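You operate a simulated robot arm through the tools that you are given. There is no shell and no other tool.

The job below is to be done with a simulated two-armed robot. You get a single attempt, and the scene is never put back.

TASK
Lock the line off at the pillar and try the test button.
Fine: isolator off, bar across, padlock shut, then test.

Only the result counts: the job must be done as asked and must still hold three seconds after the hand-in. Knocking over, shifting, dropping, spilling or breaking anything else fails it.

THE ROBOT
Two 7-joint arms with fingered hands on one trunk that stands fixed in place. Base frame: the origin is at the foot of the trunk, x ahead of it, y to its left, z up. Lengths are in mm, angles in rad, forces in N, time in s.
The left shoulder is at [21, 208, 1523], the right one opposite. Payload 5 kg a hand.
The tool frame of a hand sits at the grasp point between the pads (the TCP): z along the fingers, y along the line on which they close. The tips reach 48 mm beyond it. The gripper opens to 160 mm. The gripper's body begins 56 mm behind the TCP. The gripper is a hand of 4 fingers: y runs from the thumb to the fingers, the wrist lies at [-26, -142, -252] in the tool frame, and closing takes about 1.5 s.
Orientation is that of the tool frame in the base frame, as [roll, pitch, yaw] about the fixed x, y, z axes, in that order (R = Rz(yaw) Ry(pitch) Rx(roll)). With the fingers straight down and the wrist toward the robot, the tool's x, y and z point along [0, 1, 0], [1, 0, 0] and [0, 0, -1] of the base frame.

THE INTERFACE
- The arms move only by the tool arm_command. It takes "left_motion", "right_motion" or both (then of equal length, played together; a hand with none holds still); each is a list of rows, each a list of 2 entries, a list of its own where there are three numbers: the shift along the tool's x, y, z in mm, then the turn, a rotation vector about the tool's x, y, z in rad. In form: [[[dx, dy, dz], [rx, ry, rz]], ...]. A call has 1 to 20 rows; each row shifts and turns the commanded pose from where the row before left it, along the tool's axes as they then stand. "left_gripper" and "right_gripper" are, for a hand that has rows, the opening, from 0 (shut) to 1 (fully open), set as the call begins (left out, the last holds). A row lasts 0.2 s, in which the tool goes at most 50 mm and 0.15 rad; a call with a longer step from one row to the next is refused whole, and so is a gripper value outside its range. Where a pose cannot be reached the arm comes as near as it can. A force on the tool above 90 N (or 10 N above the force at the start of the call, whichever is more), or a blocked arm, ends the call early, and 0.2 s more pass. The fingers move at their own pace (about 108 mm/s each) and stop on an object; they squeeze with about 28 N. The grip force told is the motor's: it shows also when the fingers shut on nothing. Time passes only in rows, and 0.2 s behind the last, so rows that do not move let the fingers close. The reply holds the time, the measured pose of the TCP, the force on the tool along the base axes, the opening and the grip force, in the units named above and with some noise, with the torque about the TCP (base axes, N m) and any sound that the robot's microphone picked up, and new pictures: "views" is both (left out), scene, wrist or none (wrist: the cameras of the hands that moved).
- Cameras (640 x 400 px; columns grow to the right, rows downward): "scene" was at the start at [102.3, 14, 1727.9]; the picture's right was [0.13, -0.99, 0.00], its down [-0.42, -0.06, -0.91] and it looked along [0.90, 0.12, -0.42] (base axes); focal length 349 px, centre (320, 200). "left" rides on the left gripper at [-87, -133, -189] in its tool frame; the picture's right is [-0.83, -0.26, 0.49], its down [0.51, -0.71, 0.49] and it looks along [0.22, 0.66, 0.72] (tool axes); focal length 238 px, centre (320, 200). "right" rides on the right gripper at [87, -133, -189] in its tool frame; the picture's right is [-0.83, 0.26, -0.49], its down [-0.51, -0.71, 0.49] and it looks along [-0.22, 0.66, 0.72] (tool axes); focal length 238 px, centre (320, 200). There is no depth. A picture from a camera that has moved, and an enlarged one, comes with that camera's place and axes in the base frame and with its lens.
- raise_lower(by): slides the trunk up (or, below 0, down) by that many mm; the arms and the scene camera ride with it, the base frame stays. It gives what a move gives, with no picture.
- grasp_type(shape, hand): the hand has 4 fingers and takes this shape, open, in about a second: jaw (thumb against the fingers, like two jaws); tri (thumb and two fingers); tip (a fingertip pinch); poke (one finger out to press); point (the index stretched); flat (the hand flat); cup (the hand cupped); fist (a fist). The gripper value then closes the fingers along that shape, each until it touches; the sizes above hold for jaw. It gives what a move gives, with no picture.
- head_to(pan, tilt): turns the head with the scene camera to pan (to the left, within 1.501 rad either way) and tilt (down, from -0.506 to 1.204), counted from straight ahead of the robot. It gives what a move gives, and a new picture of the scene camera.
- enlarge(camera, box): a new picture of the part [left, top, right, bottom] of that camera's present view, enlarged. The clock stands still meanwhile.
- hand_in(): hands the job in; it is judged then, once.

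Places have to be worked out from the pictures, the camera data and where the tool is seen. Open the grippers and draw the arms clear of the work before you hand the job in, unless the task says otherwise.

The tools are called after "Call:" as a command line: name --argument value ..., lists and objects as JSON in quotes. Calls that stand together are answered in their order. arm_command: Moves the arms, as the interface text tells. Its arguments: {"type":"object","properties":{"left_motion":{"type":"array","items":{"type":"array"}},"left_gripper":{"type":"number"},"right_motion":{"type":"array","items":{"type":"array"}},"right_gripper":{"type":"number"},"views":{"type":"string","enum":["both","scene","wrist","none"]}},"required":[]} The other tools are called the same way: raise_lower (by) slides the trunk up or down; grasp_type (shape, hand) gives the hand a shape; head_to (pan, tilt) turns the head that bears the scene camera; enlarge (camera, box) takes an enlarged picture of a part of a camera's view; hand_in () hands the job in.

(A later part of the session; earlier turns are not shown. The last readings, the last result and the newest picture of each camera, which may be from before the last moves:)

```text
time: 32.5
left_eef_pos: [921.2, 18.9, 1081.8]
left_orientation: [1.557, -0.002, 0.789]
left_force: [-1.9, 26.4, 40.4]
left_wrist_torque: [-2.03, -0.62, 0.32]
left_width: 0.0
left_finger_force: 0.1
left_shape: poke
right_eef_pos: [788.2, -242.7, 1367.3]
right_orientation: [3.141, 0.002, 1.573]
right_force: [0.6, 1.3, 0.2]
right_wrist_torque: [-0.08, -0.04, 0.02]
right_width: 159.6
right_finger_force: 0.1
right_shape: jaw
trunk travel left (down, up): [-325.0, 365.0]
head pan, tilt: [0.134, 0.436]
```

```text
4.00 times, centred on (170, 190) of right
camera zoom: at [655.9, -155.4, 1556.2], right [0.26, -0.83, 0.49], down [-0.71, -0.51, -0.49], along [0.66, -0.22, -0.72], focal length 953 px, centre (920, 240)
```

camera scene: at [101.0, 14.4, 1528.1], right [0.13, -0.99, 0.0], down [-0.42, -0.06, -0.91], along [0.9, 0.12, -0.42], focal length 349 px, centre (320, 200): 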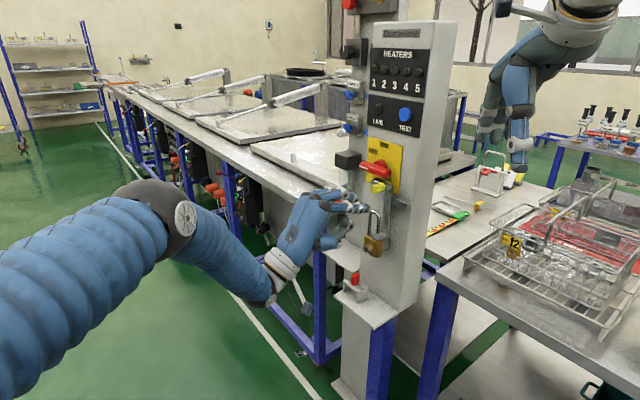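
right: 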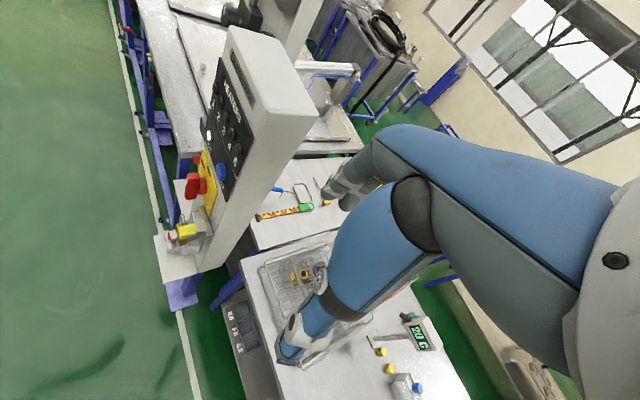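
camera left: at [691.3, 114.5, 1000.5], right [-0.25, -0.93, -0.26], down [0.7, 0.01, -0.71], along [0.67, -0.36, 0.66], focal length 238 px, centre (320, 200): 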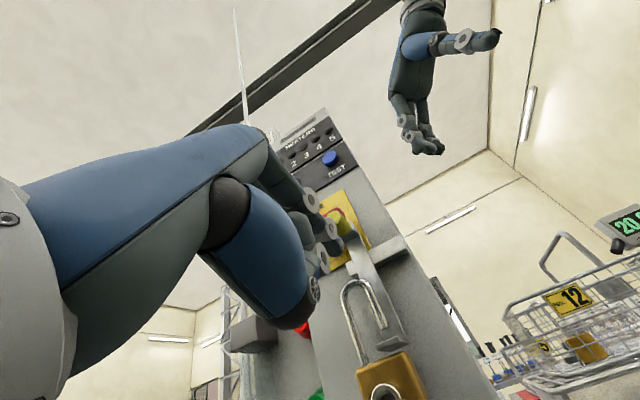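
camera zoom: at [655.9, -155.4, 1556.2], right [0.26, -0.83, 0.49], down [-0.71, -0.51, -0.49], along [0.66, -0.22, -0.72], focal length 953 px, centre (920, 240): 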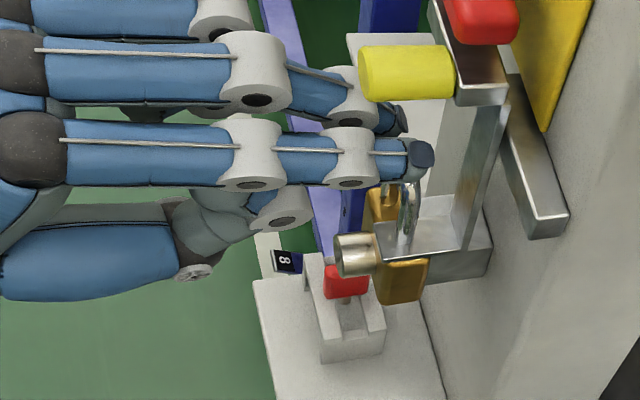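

The fingers are flexing upward under 40 N (that is their weak bending direction), so the shackle isn't fully home. I'll back off and roll the hand 90° so the load comes across the fingers' stiff side, with the index lowest.

Call:
arm_command --left_motion '[[[0, 10, 0], [0, 0, 0]], [[0, 15, 0], [0, 0, 0]], [[0, 5, -20], [0, 0, 0]], [[0, 0, -40], [0, 0, 0]], [[0, 0, -45], [0, 0, 0]], [[0, 0, -45], [0, 0, 0]], [[0, 0, 0], [0, 0, 0.1428]], [[0, 0, 0], [0, 0, 0.1428]], [[0, 0, 0], [0, 0, 0.1428]], [[0, 0, 0], [0, 0, 0.1428]], [[0, 0, 0], [0, 0, 0.1428]], [[0, 0, 0], [0, 0, 0.1428]], [[0, 0, 0], [0, 0, 0.1428]], [[0, 0, 0], [0, 0, 0.1428]], [[0, 0, 0], [0, 0, 0.1428]], [[0, 0, 0], [0, 0, 0.1428]], [[0, 0, 0], [0, 0, 0.1428]], [[0, 0, 0], [0, 0, 0]]]' --views "both"

Call:
enlarge --camera "scene" --box '[345, 170, 415, 260]'

Call:
enlarge --camera "right" --box '[60, 100, 220, 260]'

Call:
enlarge --camera "left" --box '[160, 100, 480, 400]'

```text
time: 36.3
left_eef_pos: [818.6, 121.9, 1104.2]
left_orientation: [-1.233, -1.57, -2.692]
left_force: [-0.1, -0.1, 0.0]
left_wrist_torque: [-0.01, -0.01, 0.03]
left_width: 0.0
left_finger_force: 0.2
left_shape: poke
right_eef_pos: [792.6, -245.4, 1363.3]
right_orientation: [3.14, 0.0, 1.572]
right_force: [0.4, 0.4, -0.4]
right_wrist_torque: [0.0, -0.02, -0.01]
right_width: 159.6
right_finger_force: 0.1
right_shape: jaw
trunk travel left (down, up): [-325.0, 365.0]
head pan, tilt: [0.134, 0.436]
camera scene: at [102.7, 14.3, 1527.9], right [0.13, -0.99, 0.0], down [-0.42, -0.06, -0.91], along [0.9, 0.12, -0.42], focal length 349 px, centre (320, 200)
camera left: at [777.8, 349.3, 1017.1], right [0.53, -0.16, -0.83], down [0.85, 0.15, 0.51], along [0.05, -0.97, 0.22], focal length 238 px, centre (320, 200)
```

scene: 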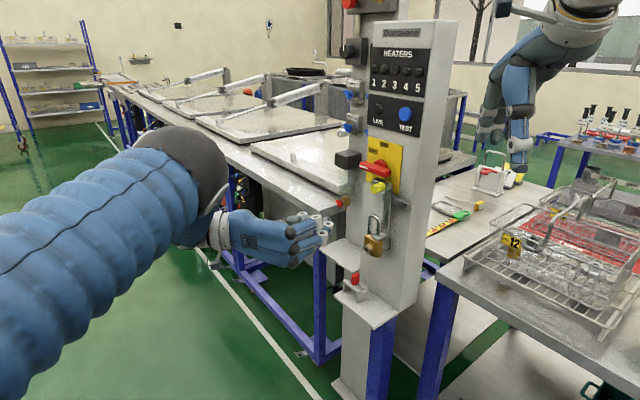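
left: 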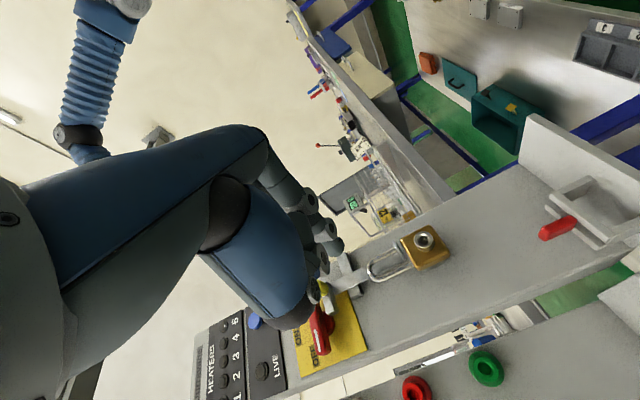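

```text
4.44 times, centred on (380, 215) of scene
camera zoom: at [102.7, 14.3, 1527.9], right [0.13, -0.99, 0.0], down [-0.42, -0.06, -0.91], along [0.9, 0.12, -0.42], focal length 1550 px, centre (53, 133)
```

zoom: 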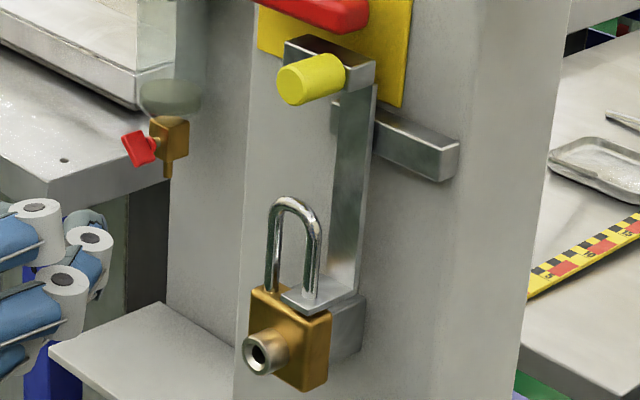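

```text
2.50 times, centred on (140, 180) of right
camera zoom: at [660.4, -157.9, 1553.7], right [0.26, -0.83, 0.49], down [-0.71, -0.51, -0.49], along [0.66, -0.22, -0.72], focal length 596 px, centre (770, 250)
```

zoom: 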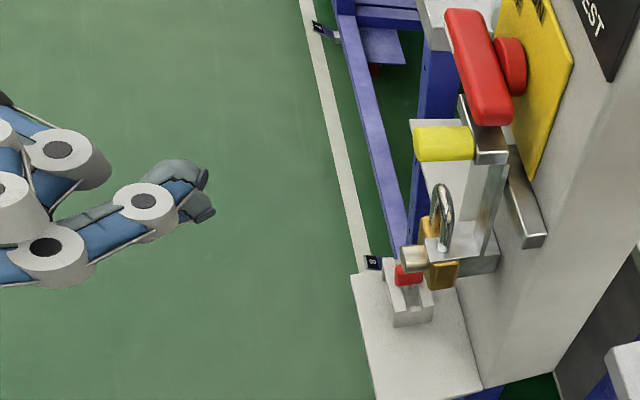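

```text
1.33 times, centred on (320, 250) of left
camera zoom: at [777.8, 349.3, 1017.1], right [0.53, -0.16, -0.83], down [0.85, 0.15, 0.51], along [0.05, -0.97, 0.22], focal length 318 px, centre (320, 133)
```

zoom: 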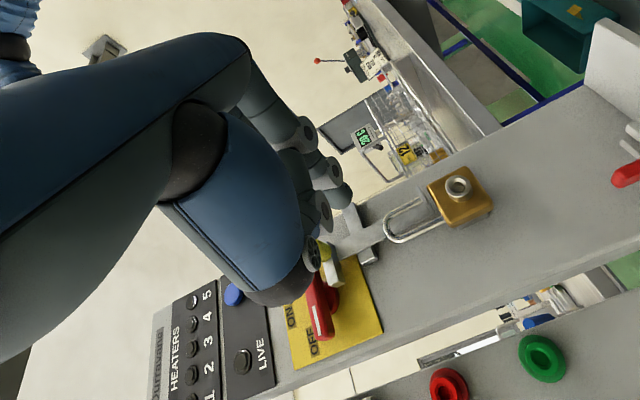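

The roll worked and the shackle has stayed down by about 10 mm. I zoom in on the shackle leg and the foot to see whether the leg lines up with the hole.

Call:
enlarge --camera "scene" --box '[365, 205, 405, 245]'

Call:
enlarge --camera "left" --box '[340, 210, 460, 300]'

Call:
enlarge --camera "right" --box '[150, 160, 200, 220]'

```text
10.00 times, centred on (385, 225) of scene
camera zoom: at [102.7, 14.3, 1527.9], right [0.13, -0.99, 0.0], down [-0.42, -0.06, -0.91], along [0.9, 0.12, -0.42], focal length 3488 px, centre (-330, -50)
```

zoom: 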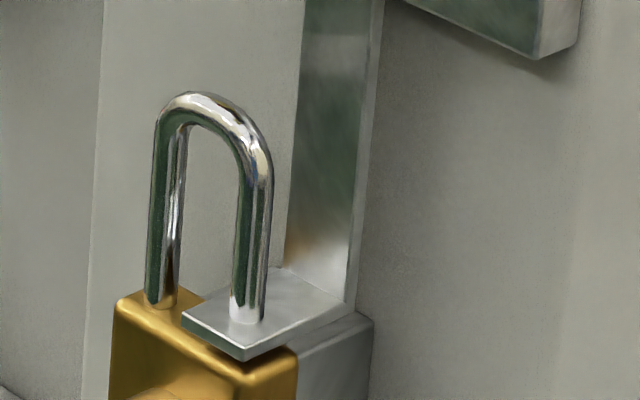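

```text
4.44 times, centred on (400, 255) of left
camera zoom: at [777.8, 349.3, 1017.1], right [0.53, -0.16, -0.83], down [0.85, 0.15, 0.51], along [0.05, -0.97, 0.22], focal length 1059 px, centre (-36, -44)
```

zoom: 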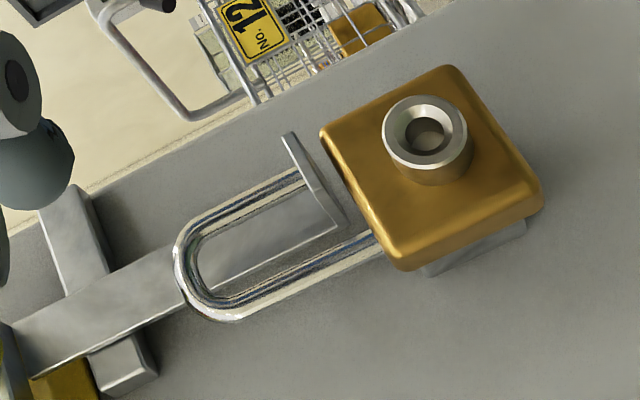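

```text
6.67 times, centred on (175, 190) of right
camera zoom: at [660.4, -157.9, 1553.7], right [0.26, -0.83, 0.49], down [-0.71, -0.51, -0.49], along [0.66, -0.22, -0.72], focal length 1589 px, centre (1287, 267)
```

zoom: 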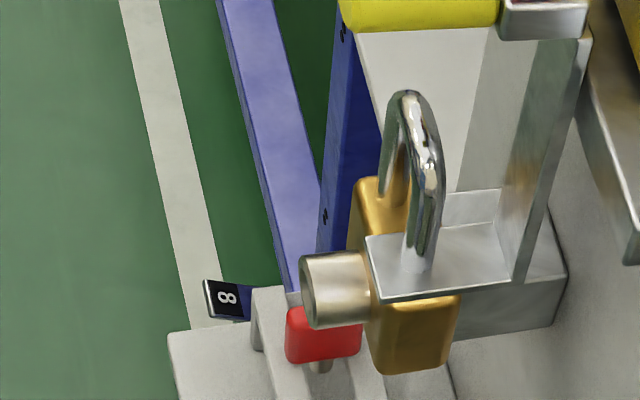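

The left view from the side shows the leg sitting square in the foot with a ~10 mm gap left to the body, so it just needs more force. I bring the rolled hand up to the shackle level, 65 mm short, and check.

Call:
arm_command --left_motion '[[[11.3, 1.6, 28.8], [0, 0, 0]], [[11.3, 1.6, 28.8], [0, 0, 0]], [[11.3, 1.6, 28.8], [0, 0, 0]], [[0, 0, 20], [0, 0, 0]], [[0, 0, 0], [0, 0, 0]]]' --views "wrist"

Call:
enlarge --camera "scene" --box '[325, 160, 415, 260]'

Call:
enlarge --camera "right" --box '[100, 120, 220, 240]'

Call:
enlarge --camera "left" --box '[260, 160, 440, 340]'

```text
time: 37.5
left_eef_pos: [888.7, 43.0, 1135.5]
left_orientation: [1.551, -1.569, 0.807]
left_force: [-0.3, -0.4, -0.2]
left_wrist_torque: [0.03, -0.01, 0.01]
left_width: 0.1
left_finger_force: 0.0
left_shape: poke
right_eef_pos: [792.6, -245.4, 1364.9]
right_orientation: [-3.142, 0.0, 1.571]
right_force: [0.3, -0.5, 0.2]
right_wrist_torque: [0.0, -0.04, 0.01]
right_width: 159.6
right_finger_force: 0.1
right_shape: jaw
trunk travel left (down, up): [-325.0, 365.0]
head pan, tilt: [0.134, 0.436]
camera left: at [848.5, 270.4, 1048.7], right [0.53, -0.16, -0.83], down [0.85, 0.16, 0.51], along [0.05, -0.97, 0.22], focal length 238 px, centre (320, 200)
```

left: 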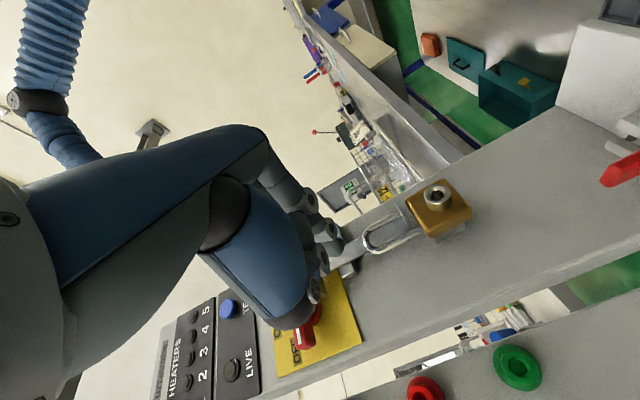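

```text
4.00 times, centred on (370, 210) of scene
camera zoom: at [101.9, 14.0, 1528.0], right [0.13, -0.99, 0.0], down [-0.42, -0.06, -0.91], along [0.9, 0.12, -0.42], focal length 1395 px, centre (120, 160)
```

zoom: 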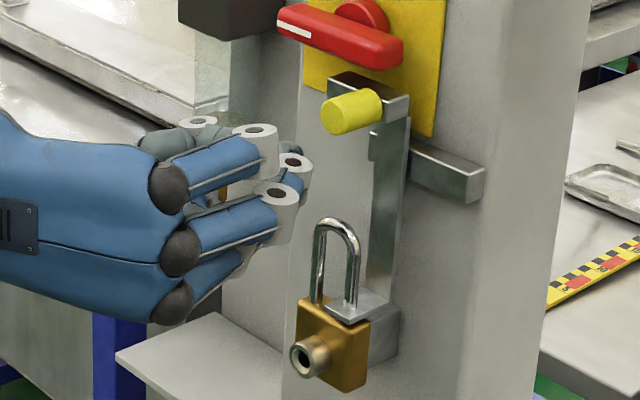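

```text
3.33 times, centred on (160, 180) of right
camera zoom: at [659.5, -158.3, 1554.0], right [0.26, -0.83, 0.49], down [-0.71, -0.51, -0.49], along [0.66, -0.22, -0.72], focal length 794 px, centre (853, 267)
```

zoom: 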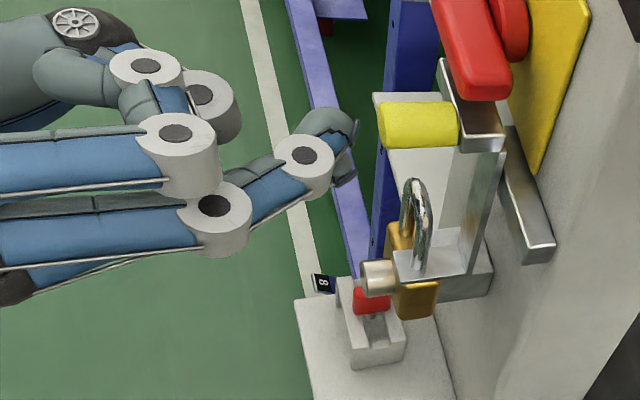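

```text
2.22 times, centred on (350, 250) of left
camera zoom: at [848.5, 270.4, 1048.7], right [0.53, -0.16, -0.83], down [0.85, 0.16, 0.51], along [0.05, -0.97, 0.22], focal length 530 px, centre (253, 89)
```

zoom: 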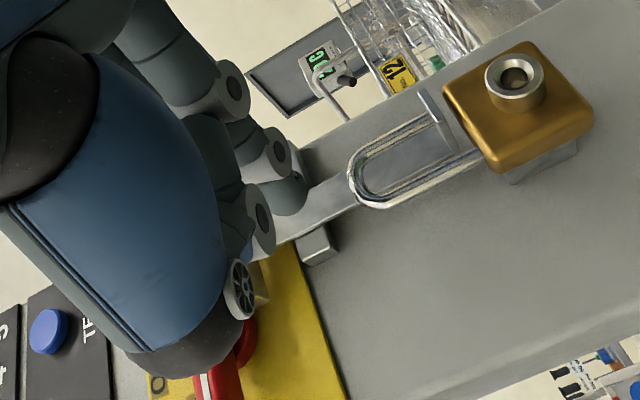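

The fingertips line up: index lowest, just above shackle height, and the knob stays clear above. I slide in over the shackle.

Call:
arm_command --left_motion '[[[2, 0, 15], [0, 0, 0]], [[0, 0, 15], [0, 0, 0]], [[0, 0, 8], [0, 0, 0]], [[0, 0, 8], [0, 0, 0]], [[0, 0, 0], [0, 0, 0]]]' --views "none"

Call:
enlarge --camera "scene" --box '[325, 160, 415, 260]'

Call:
enlarge --camera "right" --box '[100, 120, 220, 240]'

Call:
enlarge --camera "left" --box '[260, 160, 440, 340]'

```text
time: 38.7
left_eef_pos: [922.9, 13.4, 1137.9]
left_orientation: [-1.274, -1.57, -2.655]
left_force: [0.0, 0.6, -0.1]
left_wrist_torque: [0.03, -0.01, -0.03]
left_width: 0.0
left_finger_force: 0.1
left_shape: poke
right_eef_pos: [793.3, -244.8, 1364.9]
right_orientation: [-3.141, 0.0, 1.571]
right_force: [0.2, -0.5, 0.0]
right_wrist_torque: [0.01, 0.03, -0.03]
right_width: 159.8
right_finger_force: 0.0
right_shape: jaw
trunk travel left (down, up): [-325.0, 365.0]
head pan, tilt: [0.134, 0.436]
```

```text
4.00 times, centred on (370, 210) of scene
camera zoom: at [102.1, 13.8, 1527.9], right [0.13, -0.99, 0.0], down [-0.42, -0.06, -0.91], along [0.9, 0.12, -0.42], focal length 1395 px, centre (120, 160)
```

zoom: 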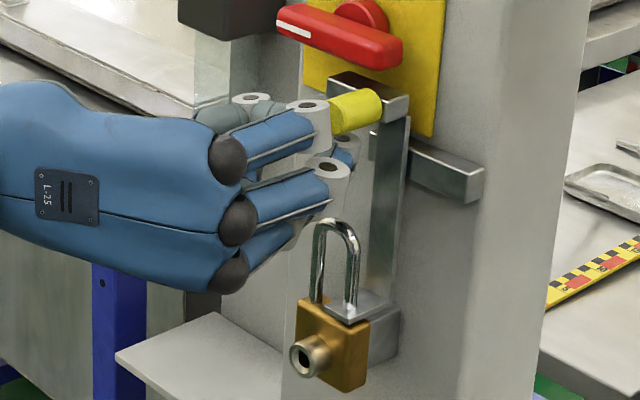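

```text
3.33 times, centred on (160, 180) of right
camera zoom: at [659.8, -158.5, 1553.9], right [0.26, -0.83, 0.49], down [-0.71, -0.51, -0.49], along [0.66, -0.22, -0.72], focal length 794 px, centre (853, 267)
```

zoom: 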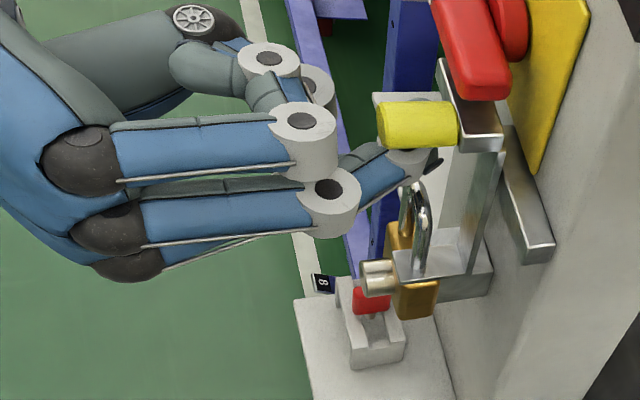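

```text
2.22 times, centred on (350, 250) of left
camera zoom: at [882.0, 240.4, 1051.9], right [0.53, -0.16, -0.83], down [0.85, 0.16, 0.51], along [0.05, -0.97, 0.22], focal length 530 px, centre (253, 89)
```

zoom: 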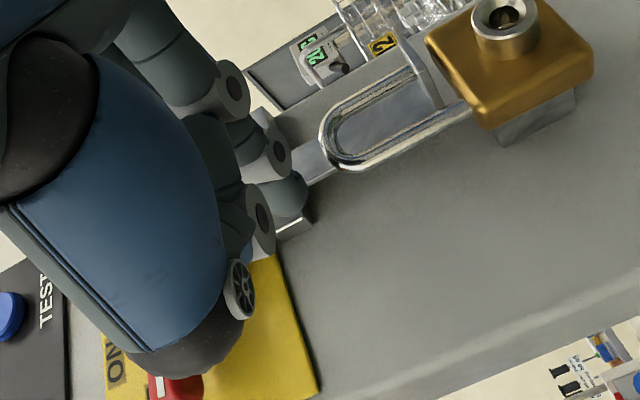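

The index is over the shackle with nothing touching. I press down (tool −x) in small steps.

Call:
arm_command --left_motion '[[[-4, 0, 0], [0, 0, 0]], [[-4, 0, 0], [0, 0, 0]], [[-4, 0, 0], [0, 0, 0]], [[-3, 0, 0], [0, 0, 0]], [[-3, 0, 0], [0, 0, 0]], [[0, 0, 0], [0, 0, 0]]]' --views "none"

Call:
enlarge --camera "scene" --box '[345, 180, 415, 260]'

Call:
enlarge --camera "left" --box '[260, 160, 440, 340]'

```text
time: 40.1
left_eef_pos: [922.4, 10.9, 1121.1]
left_orientation: [0.529, -1.568, 1.826]
left_force: [-1.5, -0.1, 4.2]
left_wrist_torque: [-0.16, -0.06, -0.01]
left_width: 0.0
left_finger_force: 0.0
left_shape: poke
right_eef_pos: [791.7, -246.1, 1364.5]
right_orientation: [-3.141, 0.0, 1.571]
right_force: [0.2, 0.6, 0.7]
right_wrist_torque: [-0.02, 0.01, 0.0]
right_width: 159.9
right_finger_force: 0.1
right_shape: jaw
trunk travel left (down, up): [-325.0, 365.0]
head pan, tilt: [0.134, 0.436]
```

```text
5.00 times, centred on (380, 220) of scene
camera zoom: at [102.0, 13.8, 1528.0], right [0.13, -0.99, 0.0], down [-0.42, -0.06, -0.91], along [0.9, 0.12, -0.42], focal length 1744 px, centre (20, 100)
```

zoom: 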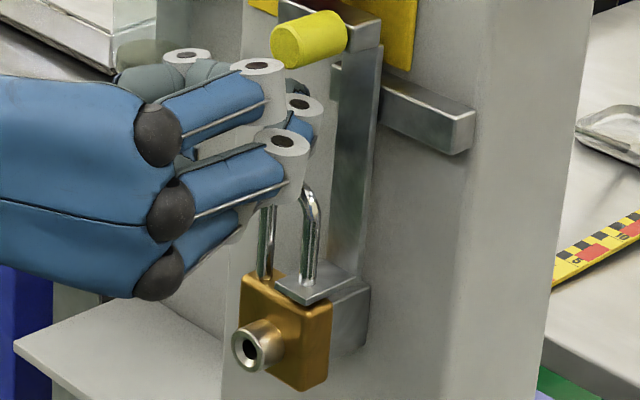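

```text
2.22 times, centred on (350, 250) of left
camera zoom: at [882.0, 238.2, 1034.4], right [0.53, -0.16, -0.83], down [0.85, 0.15, 0.51], along [0.05, -0.97, 0.22], focal length 530 px, centre (253, 89)
```

zoom: 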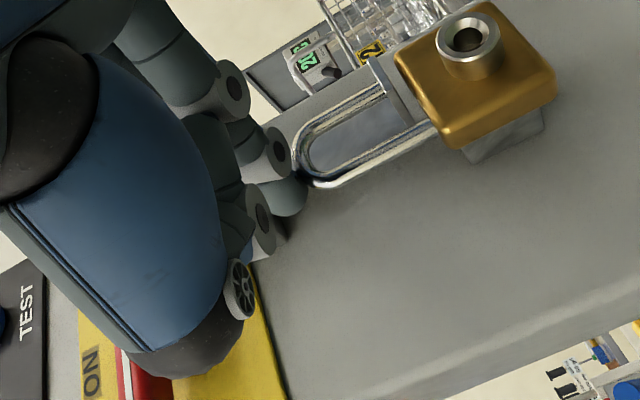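

Contact is made (4 N). I continue to press down.

Call:
arm_command --left_motion '[[[-3, 0, 0], [0, 0, 0]], [[-3, 0, 0], [0, 0, 0]], [[-3, 0, 0], [0, 0, 0]], [[-3, 0, 0], [0, 0, 0]], [[0, 0, 0], [0, 0, 0]]]' --views "none"

Call:
enlarge --camera "scene" --box '[345, 180, 415, 260]'

Call:
enlarge --camera "left" --box '[260, 160, 440, 340]'

```text
time: 41.3
left_eef_pos: [920.4, 10.6, 1115.4]
left_orientation: [-0.246, -1.562, 2.602]
left_force: [4.9, -4.9, 33.6]
left_wrist_torque: [-1.05, -0.85, 0.03]
left_width: 0.0
left_finger_force: 0.1
left_shape: poke
right_eef_pos: [789.5, -245.4, 1364.6]
right_orientation: [3.139, -0.001, 1.571]
right_force: [-0.7, -0.9, -0.1]
right_wrist_torque: [-0.01, -0.03, 0.01]
right_width: 159.8
right_finger_force: 0.0
right_shape: jaw
trunk travel left (down, up): [-325.0, 365.0]
head pan, tilt: [0.134, 0.436]
```

```text
5.00 times, centred on (380, 220) of scene
camera zoom: at [99.5, 13.3, 1528.3], right [0.13, -0.99, 0.0], down [-0.42, -0.06, -0.91], along [0.9, 0.12, -0.42], focal length 1744 px, centre (20, 100)
```

zoom: 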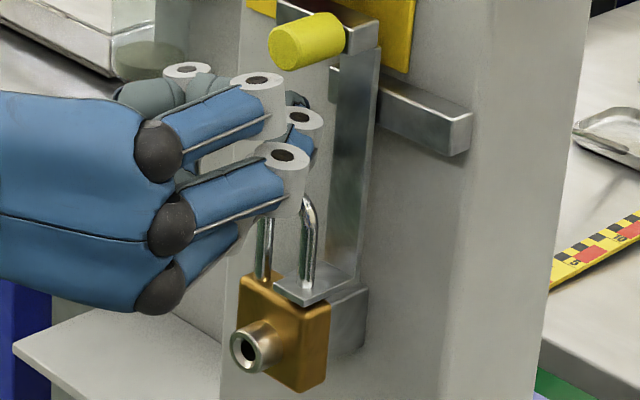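

```text
2.22 times, centred on (350, 250) of left
camera zoom: at [881.6, 236.3, 1027.4], right [0.53, -0.17, -0.83], down [0.84, 0.16, 0.51], along [0.05, -0.97, 0.22], focal length 530 px, centre (253, 89)
```

zoom: 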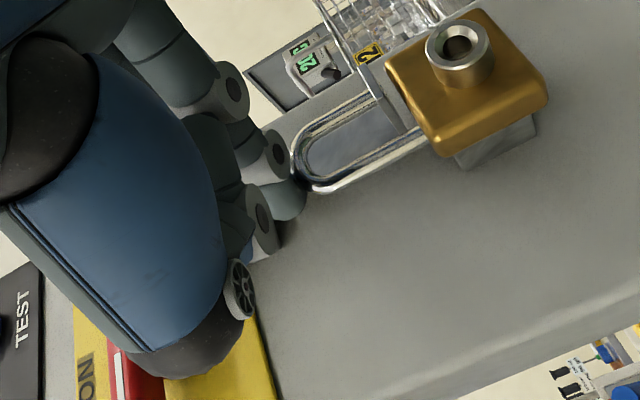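

Force is 34 N and the hand now stays stiff. I continue pressing harder, toward the 90 N limit.

Call:
arm_command --left_motion '[[[-3, 0, 0], [0, 0, 0]], [[-3, 0, 0], [0, 0, 0]], [[-3, 0, 0], [0, 0, 0]], [[-3, 0, 0], [0, 0, 0]], [[-3, 0, 0], [0, 0, 0]], [[0, 0, 0], [0, 0, 0]]]' --views "none"

Call:
enlarge --camera "scene" --box '[345, 180, 415, 260]'

Call:
enlarge --camera "left" --box '[260, 160, 440, 340]'

Call:
enlarge --camera "right" --box '[130, 140, 210, 240]'

```text
time: 42.7
left_eef_pos: [919.7, 8.8, 1111.7]
left_orientation: [-0.186, -1.549, 2.54]
left_force: [-2.9, -7.1, 60.3]
left_wrist_torque: [-1.78, -1.34, -0.25]
left_width: 0.0
left_finger_force: 0.0
left_shape: poke
right_eef_pos: [786.6, -245.8, 1367.9]
right_orientation: [3.139, 0.001, 1.57]
right_force: [0.6, -0.9, -0.1]
right_wrist_torque: [-0.03, -0.03, -0.01]
right_width: 159.5
right_finger_force: 0.1
right_shape: jaw
trunk travel left (down, up): [-325.0, 365.0]
head pan, tilt: [0.134, 0.436]
```

```text
5.00 times, centred on (380, 220) of scene
camera zoom: at [95.9, 13.2, 1528.6], right [0.13, -0.99, 0.0], down [-0.42, -0.06, -0.91], along [0.9, 0.12, -0.42], focal length 1744 px, centre (20, 100)
```

zoom: 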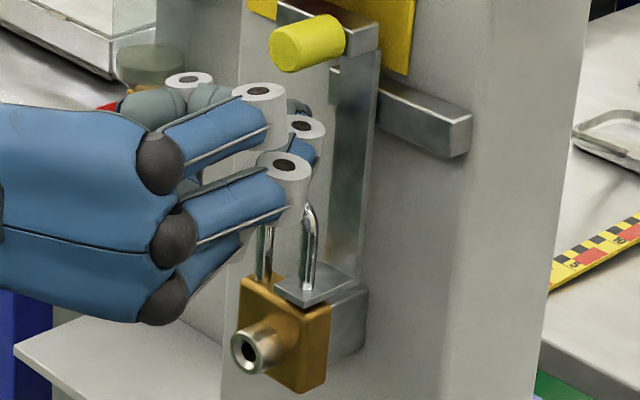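

```text
2.22 times, centred on (350, 250) of left
camera zoom: at [882.0, 234.6, 1022.0], right [0.54, -0.17, -0.82], down [0.84, 0.16, 0.52], along [0.04, -0.97, 0.23], focal length 530 px, centre (253, 89)
```

zoom: 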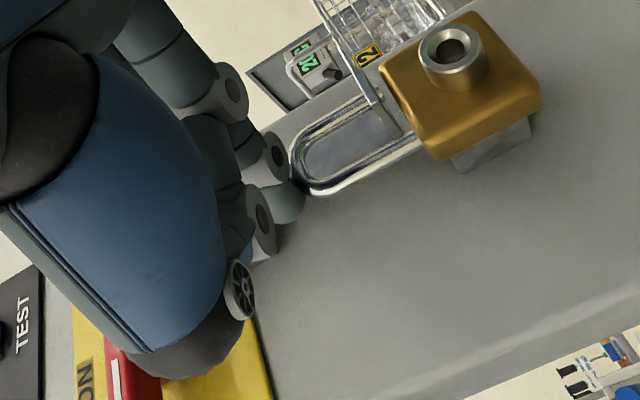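

```text
4.00 times, centred on (170, 190) of right
camera zoom: at [653.4, -159.2, 1556.9], right [0.26, -0.83, 0.49], down [-0.71, -0.51, -0.49], along [0.66, -0.22, -0.72], focal length 953 px, centre (920, 240)
```

zoom: 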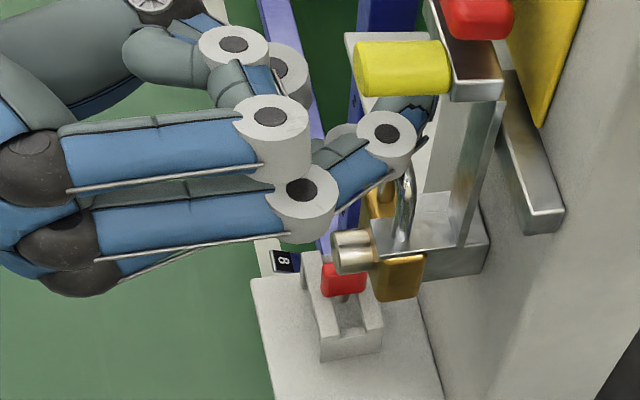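

Force is 60 N. I zoom on the gap between the foot and the padlock body to see whether the shackle is still moving.

Call:
enlarge --camera "left" --box '[325, 190, 405, 250]'

Call:
enlarge --camera "scene" --box '[365, 205, 405, 250]'

Call:
enlarge --camera "right" --box '[155, 165, 195, 215]'

```text
6.67 times, centred on (365, 220) of left
camera zoom: at [882.0, 234.6, 1022.0], right [0.54, -0.17, -0.82], down [0.84, 0.16, 0.52], along [0.04, -0.97, 0.23], focal length 1589 px, centre (20, 67)
```

zoom: 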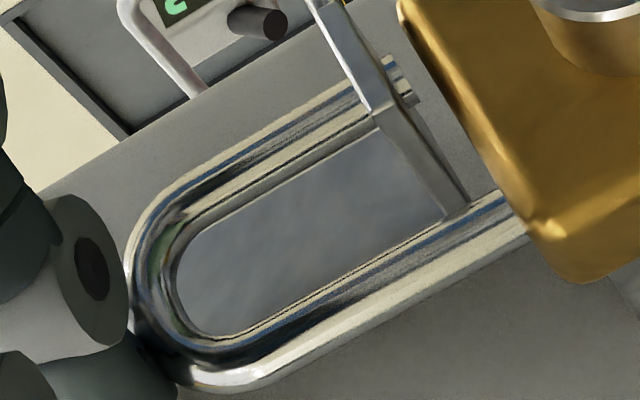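

```text
8.89 times, centred on (385, 228) of scene
camera zoom: at [95.9, 13.2, 1528.6], right [0.13, -0.99, 0.0], down [-0.42, -0.06, -0.91], along [0.9, 0.12, -0.42], focal length 3101 px, centre (-258, -44)
```

zoom: 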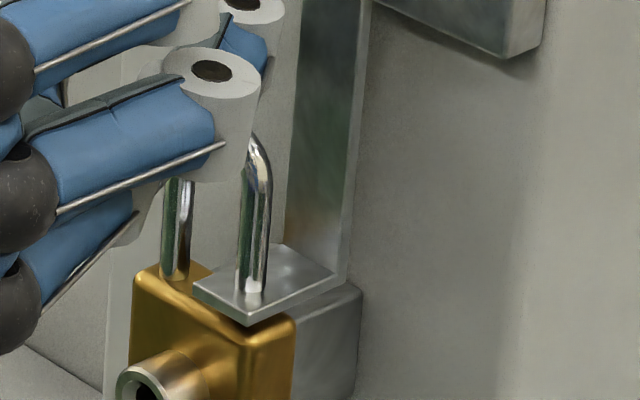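

```text
8.00 times, centred on (175, 190) of right
camera zoom: at [653.4, -159.2, 1556.9], right [0.26, -0.83, 0.49], down [-0.71, -0.51, -0.49], along [0.66, -0.22, -0.72], focal length 1907 px, centre (1480, 280)
```

zoom: 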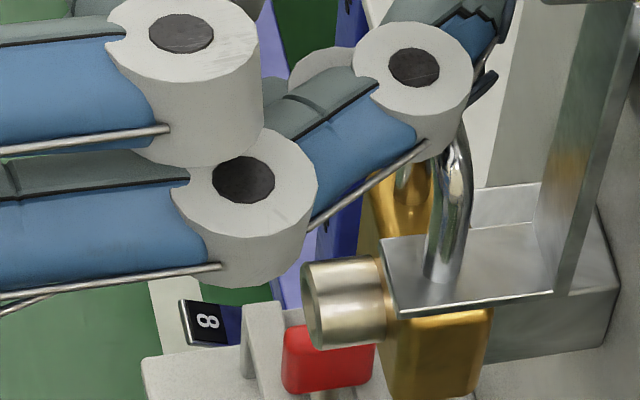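

The leg now pokes through the foot toward the body, so it is advancing under load. I keep pressing.

Call:
arm_command --left_motion '[[[-3, 0, 0], [0, 0, 0]], [[-3, 0, 0], [0, 0, 0]], [[-2, 0, 0], [0, 0, 0]], [[0, 0, 0], [0, 0, 0]], [[0, 0, 0], [0, 0, 0]]]' --views "none"

Call:
enlarge --camera "left" --box '[325, 190, 405, 250]'

Call:
enlarge --camera "scene" --box '[345, 180, 415, 260]'

```text
time: 43.9
left_eef_pos: [919.6, 7.1, 1110.0]
left_orientation: [-0.246, -1.54, 2.599]
left_force: [-4.3, -8.4, 74.1]
left_wrist_torque: [-2.05, -1.67, -0.35]
left_width: 0.0
left_finger_force: 0.0
left_shape: poke
right_eef_pos: [785.6, -244.9, 1369.2]
right_orientation: [3.136, 0.0, 1.57]
right_force: [0.3, 0.0, 0.5]
right_wrist_torque: [-0.02, 0.02, -0.03]
right_width: 159.7
right_finger_force: 0.0
right_shape: jaw
trunk travel left (down, up): [-325.0, 365.0]
head pan, tilt: [0.134, 0.436]
```

```text
6.67 times, centred on (365, 220) of left
camera zoom: at [882.5, 233.4, 1019.1], right [0.55, -0.18, -0.82], down [0.84, 0.16, 0.53], along [0.04, -0.97, 0.23], focal length 1589 px, centre (20, 67)
```

zoom: 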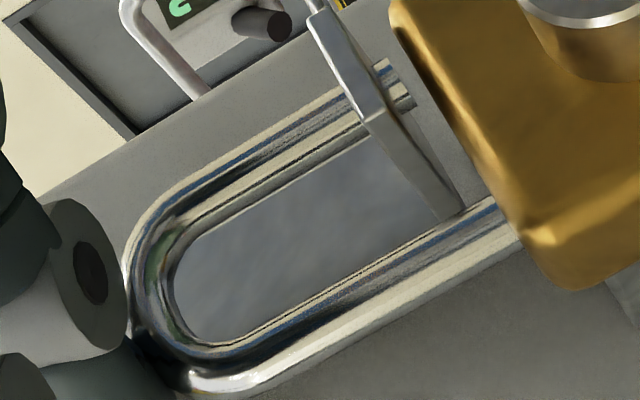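

```text
5.00 times, centred on (380, 220) of scene
camera zoom: at [94.6, 13.1, 1528.7], right [0.13, -0.99, 0.0], down [-0.41, -0.06, -0.91], along [0.9, 0.12, -0.42], focal length 1744 px, centre (20, 100)
```

zoom: 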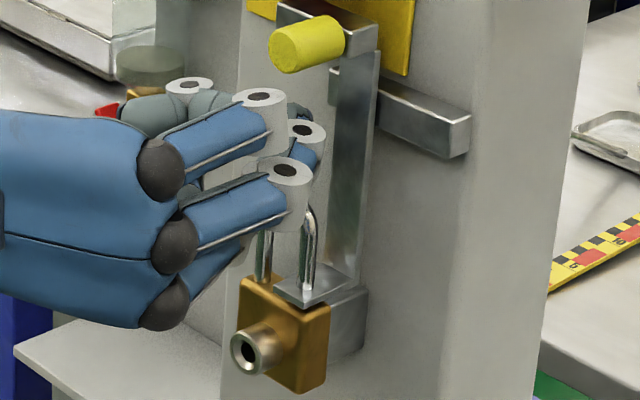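

The force is 74 N and the motion is slight. I hold this push for 2 s to see whether the shackle creeps down or is truly stuck.

Call:
arm_command --left_motion '[[[0, 0, 0], [0, 0, 0]], [[0, 0, 0], [0, 0, 0]], [[0, 0, 0], [0, 0, 0]], [[0, 0, 0], [0, 0, 0]], [[0, 0, 0], [0, 0, 0]], [[0, 0, 0], [0, 0, 0]], [[0, 0, 0], [0, 0, 0]], [[0, 0, 0], [0, 0, 0]], [[0, 0, 0], [0, 0, 0]], [[0, 0, 0], [0, 0, 0]]]' --views "none"

Call:
enlarge --camera "left" --box '[325, 190, 405, 250]'

Call:
enlarge --camera "left" --box '[240, 180, 340, 300]'

```text
time: 46.1
left_eef_pos: [919.1, 7.4, 1109.1]
left_orientation: [-0.287, -1.54, 2.641]
left_force: [-3.9, -9.0, 72.6]
left_wrist_torque: [-2.08, -1.68, -0.32]
left_width: 0.0
left_finger_force: 0.1
left_shape: poke
right_eef_pos: [785.5, -246.3, 1368.4]
right_orientation: [3.137, -0.001, 1.57]
right_force: [0.6, -0.3, 0.0]
right_wrist_torque: [0.01, -0.02, 0.0]
right_width: 159.6
right_finger_force: 0.1
right_shape: jaw
trunk travel left (down, up): [-325.0, 365.0]
head pan, tilt: [0.134, 0.436]
```

```text
6.67 times, centred on (365, 220) of left
camera zoom: at [882.5, 233.4, 1019.1], right [0.55, -0.17, -0.82], down [0.84, 0.16, 0.53], along [0.04, -0.97, 0.23], focal length 1589 px, centre (20, 67)
```

zoom: 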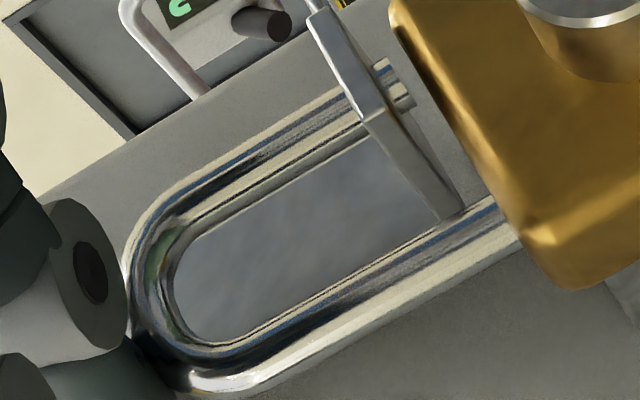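

```text
3.33 times, centred on (290, 240) of left
camera zoom: at [882.5, 233.4, 1019.1], right [0.55, -0.17, -0.82], down [0.84, 0.16, 0.53], along [0.04, -0.97, 0.23], focal length 794 px, centre (420, 67)
```

zoom: 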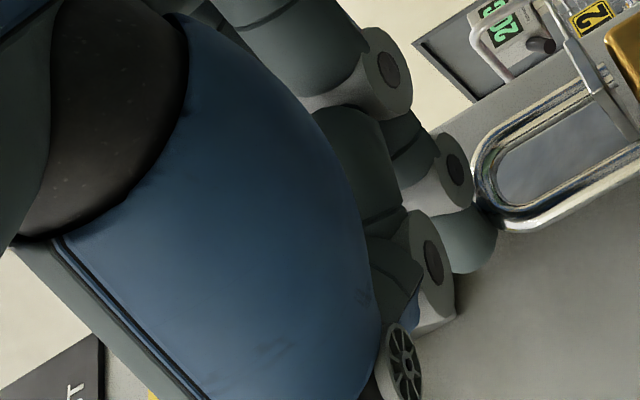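

It is static at 73 N. I release the load and look whether the shackle springs back or stays, to tell a spring or latch from a blockage.

Call:
arm_command --left_motion '[[[10, 0, 0], [0, 0, 0]], [[10, 0, 0], [0, 0, 0]], [[10, 0, 0], [0, 0, 0]], [[10, 0, 0], [0, 0, 0]], [[0, 0, 0], [0, 0, 0]]]' --views "none"

Call:
enlarge --camera "left" --box '[325, 170, 445, 260]'

Call:
enlarge --camera "right" --box '[155, 165, 195, 215]'

Call:
enlarge --camera "scene" --box '[365, 205, 405, 250]'

```text
time: 47.3
left_eef_pos: [918.0, 7.3, 1123.0]
left_orientation: [2.898, -1.566, -0.542]
left_force: [-0.1, -0.4, 0.8]
left_wrist_torque: [0.0, -0.06, 0.09]
left_width: 0.0
left_finger_force: 0.0
left_shape: poke
right_eef_pos: [792.0, -247.6, 1363.5]
right_orientation: [3.141, 0.0, 1.568]
right_force: [-0.5, -1.0, 1.3]
right_wrist_torque: [0.13, -0.01, -0.02]
right_width: 159.6
right_finger_force: 0.1
right_shape: jaw
trunk travel left (down, up): [-325.0, 365.0]
head pan, tilt: [0.134, 0.436]
```

```text
4.44 times, centred on (385, 215) of left
camera zoom: at [878.5, 236.1, 1037.6], right [0.52, -0.16, -0.84], down [0.85, 0.15, 0.5], along [0.05, -0.98, 0.21], focal length 1059 px, centre (31, 133)
```

zoom: 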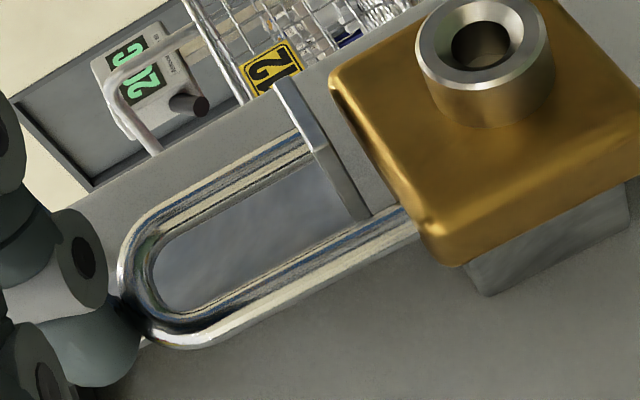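

```text
8.00 times, centred on (175, 190) of right
camera zoom: at [659.3, -160.3, 1554.0], right [0.26, -0.83, 0.49], down [-0.71, -0.51, -0.49], along [0.66, -0.22, -0.72], focal length 1907 px, centre (1480, 280)
```

zoom: 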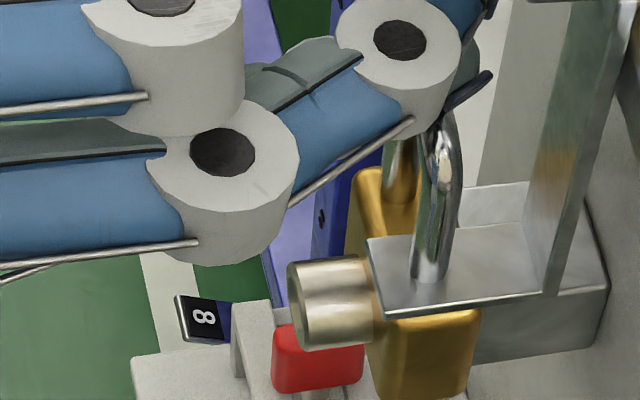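

```text
8.89 times, centred on (385, 228) of scene
camera zoom: at [101.8, 13.4, 1527.8], right [0.13, -0.99, 0.0], down [-0.42, -0.06, -0.91], along [0.9, 0.12, -0.42], focal length 3101 px, centre (-258, -44)
```

zoom: 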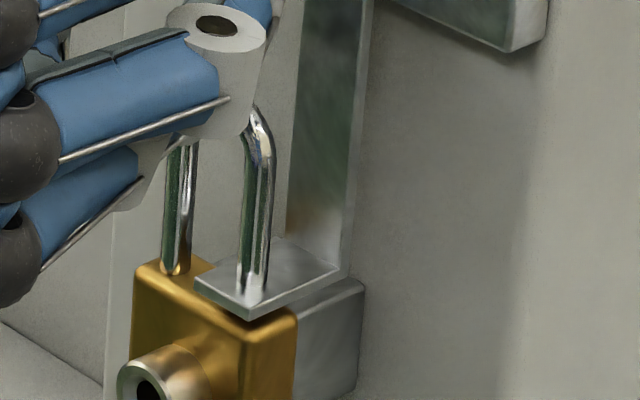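

The leg sprang back level with the foot, so it behaves like a blockage: the foot has no visible hole and may need to travel farther, fully inside the shackle loop. I draw back and go to the right of the knob again to check that the bar is really at its end.

Call:
arm_command --left_motion '[[[5, 0, 0], [0, 0, 0]], [[0, 0, -30], [0, 0, 0]], [[0, 0, -40], [0, 0, 0]], [[0, 0, -25], [0, 0, 0]], [[30, 0, 0], [0, 0, 0]], [[28, 30, 0], [0, 0, 0]], [[0, 25, 0], [0, 0, 0]], [[0, 0, 0], [0, 0, 0]]]' --views "both"

Call:
enlarge --camera "scene" --box '[345, 160, 415, 260]'

Call:
enlarge --camera "right" --box '[100, 120, 220, 240]'

Call:
enlarge --camera "right" --box '[155, 165, 195, 215]'

```text
time: 49.1
left_eef_pos: [813.6, 39.4, 1191.5]
left_orientation: [-2.346, -1.568, -1.579]
left_force: [0.1, -0.3, 0.7]
left_wrist_torque: [0.0, 0.01, 0.01]
left_width: 0.0
left_finger_force: 0.1
left_shape: poke
right_eef_pos: [793.3, -244.2, 1364.2]
right_orientation: [-3.141, 0.0, 1.572]
right_force: [0.7, 0.9, 0.4]
right_wrist_torque: [-0.05, 0.02, 0.02]
right_width: 159.5
right_finger_force: 0.0
right_shape: jaw
trunk travel left (down, up): [-325.0, 365.0]
head pan, tilt: [0.134, 0.436]
camera scene: at [102.4, 14.3, 1527.9], right [0.13, -0.99, 0.0], down [-0.42, -0.06, -0.91], along [0.9, 0.12, -0.42], focal length 349 px, centre (320, 200)
camera left: at [773.1, 266.7, 1103.5], right [0.53, -0.16, -0.83], down [0.85, 0.16, 0.51], along [0.05, -0.97, 0.22], focal length 238 px, centre (320, 200)
```

scene: 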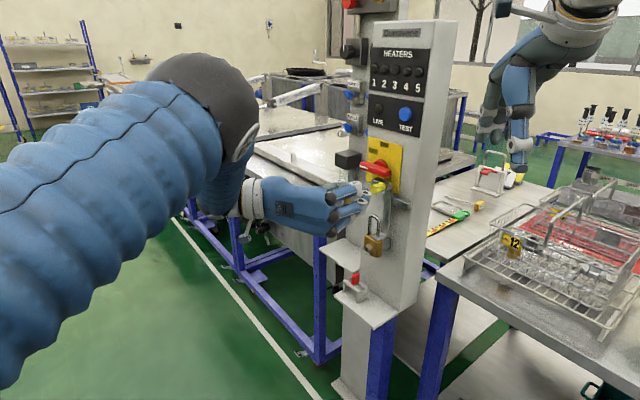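
left: 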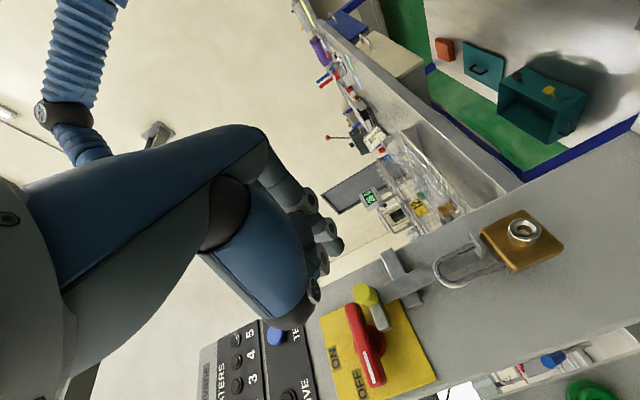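

```text
4.00 times, centred on (380, 210) of scene
camera zoom: at [102.4, 14.3, 1527.9], right [0.13, -0.99, 0.0], down [-0.42, -0.06, -0.91], along [0.9, 0.12, -0.42], focal length 1395 px, centre (80, 160)
```

zoom: 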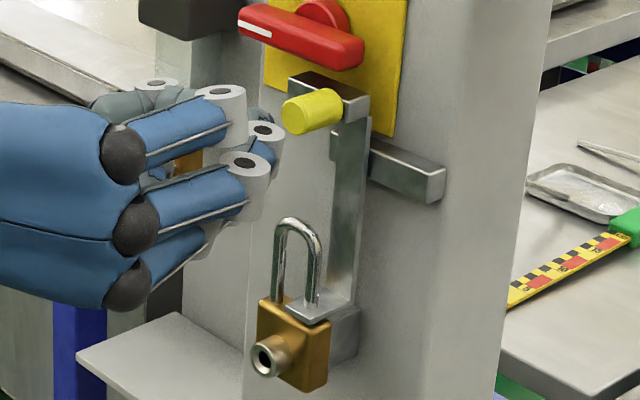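

```text
3.33 times, centred on (160, 180) of right
camera zoom: at [660.1, -157.7, 1553.7], right [0.26, -0.83, 0.49], down [-0.71, -0.51, -0.49], along [0.66, -0.22, -0.72], focal length 794 px, centre (853, 267)
```

zoom: 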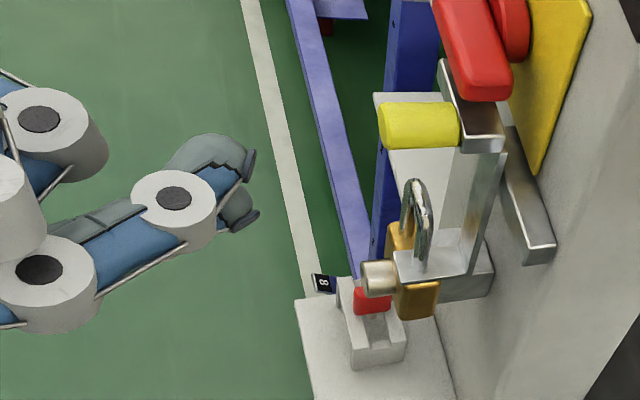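

```text
8.00 times, centred on (175, 190) of right
camera zoom: at [660.1, -157.7, 1553.7], right [0.26, -0.83, 0.49], down [-0.71, -0.51, -0.49], along [0.66, -0.22, -0.72], focal length 1907 px, centre (1480, 280)
```

zoom: 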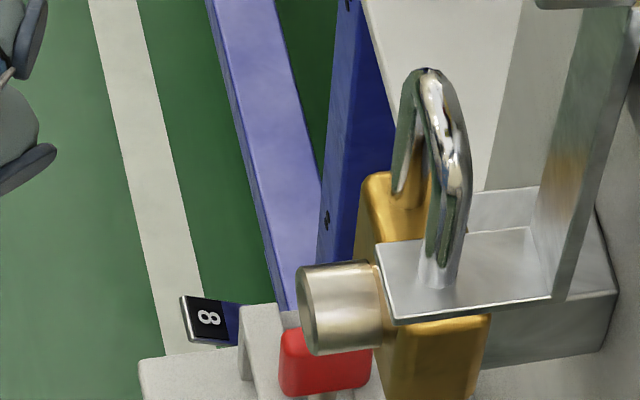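

The hand is clear; the knob is at a≈42 and the foot right under the leg. I move in on the right of the knob and then push left again to test for further travel.

Call:
arm_command --left_motion '[[[-6, 5, 25], [0, 0, 0]], [[0, 0, 25], [0, 0, 0]], [[0, 0, 25], [0, 0, 0]], [[0, 0, 0], [0, 0, 0]]]' --views "none"

Call:
enlarge --camera "right" --box '[100, 120, 220, 240]'

Call:
enlarge --camera "left" --box '[280, 180, 540, 360]'

Call:
enlarge --camera "scene" --box '[345, 160, 415, 260]'

```text
time: 50.1
left_eef_pos: [864.2, -17.2, 1183.8]
left_orientation: [2.123, -1.57, 0.236]
left_force: [-0.6, 0.4, -0.6]
left_wrist_torque: [0.02, 0.01, 0.01]
left_width: 0.2
left_finger_force: 0.1
left_shape: poke
right_eef_pos: [792.5, -245.3, 1364.2]
right_orientation: [3.141, 0.001, 1.572]
right_force: [-0.5, 1.4, 0.9]
right_wrist_torque: [-0.01, -0.04, -0.06]
right_width: 159.5
right_finger_force: 0.0
right_shape: jaw
trunk travel left (down, up): [-325.0, 365.0]
head pan, tilt: [0.134, 0.436]
```

```text
3.33 times, centred on (160, 180) of right
camera zoom: at [659.5, -158.0, 1554.1], right [0.26, -0.83, 0.49], down [-0.71, -0.51, -0.49], along [0.66, -0.22, -0.72], focal length 794 px, centre (853, 267)
```

zoom: 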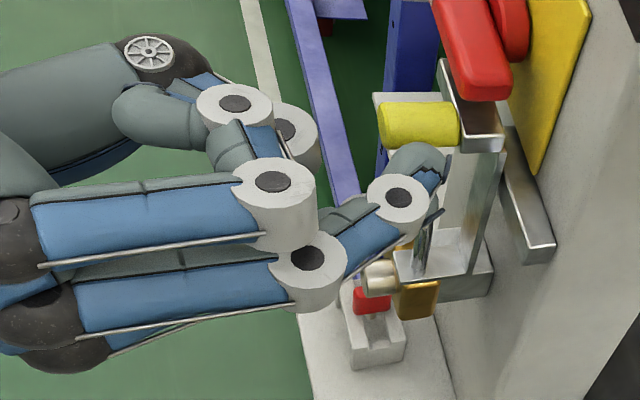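

```text
2.22 times, centred on (410, 270) of left
camera zoom: at [824.8, 209.8, 1096.6], right [0.53, -0.16, -0.83], down [0.85, 0.16, 0.51], along [0.05, -0.97, 0.22], focal length 530 px, centre (120, 44)
```

zoom: 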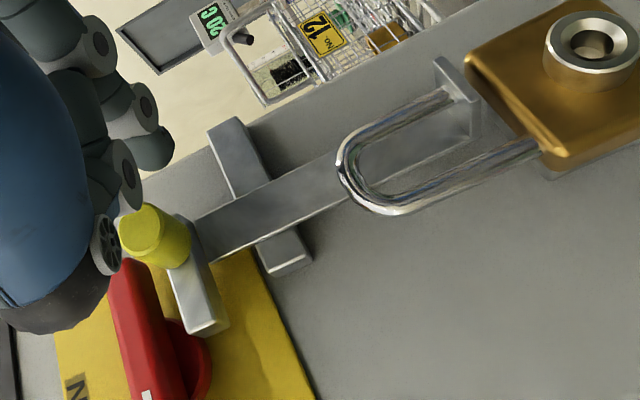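

```text
4.00 times, centred on (380, 210) of scene
camera zoom: at [101.9, 14.3, 1528.0], right [0.13, -0.99, 0.0], down [-0.42, -0.06, -0.91], along [0.9, 0.12, -0.42], focal length 1395 px, centre (80, 160)
```

zoom: 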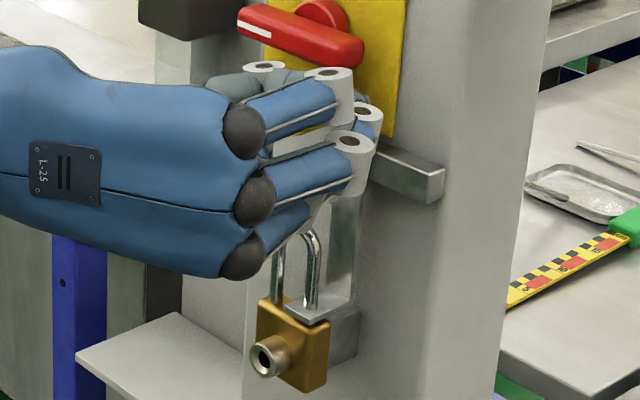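

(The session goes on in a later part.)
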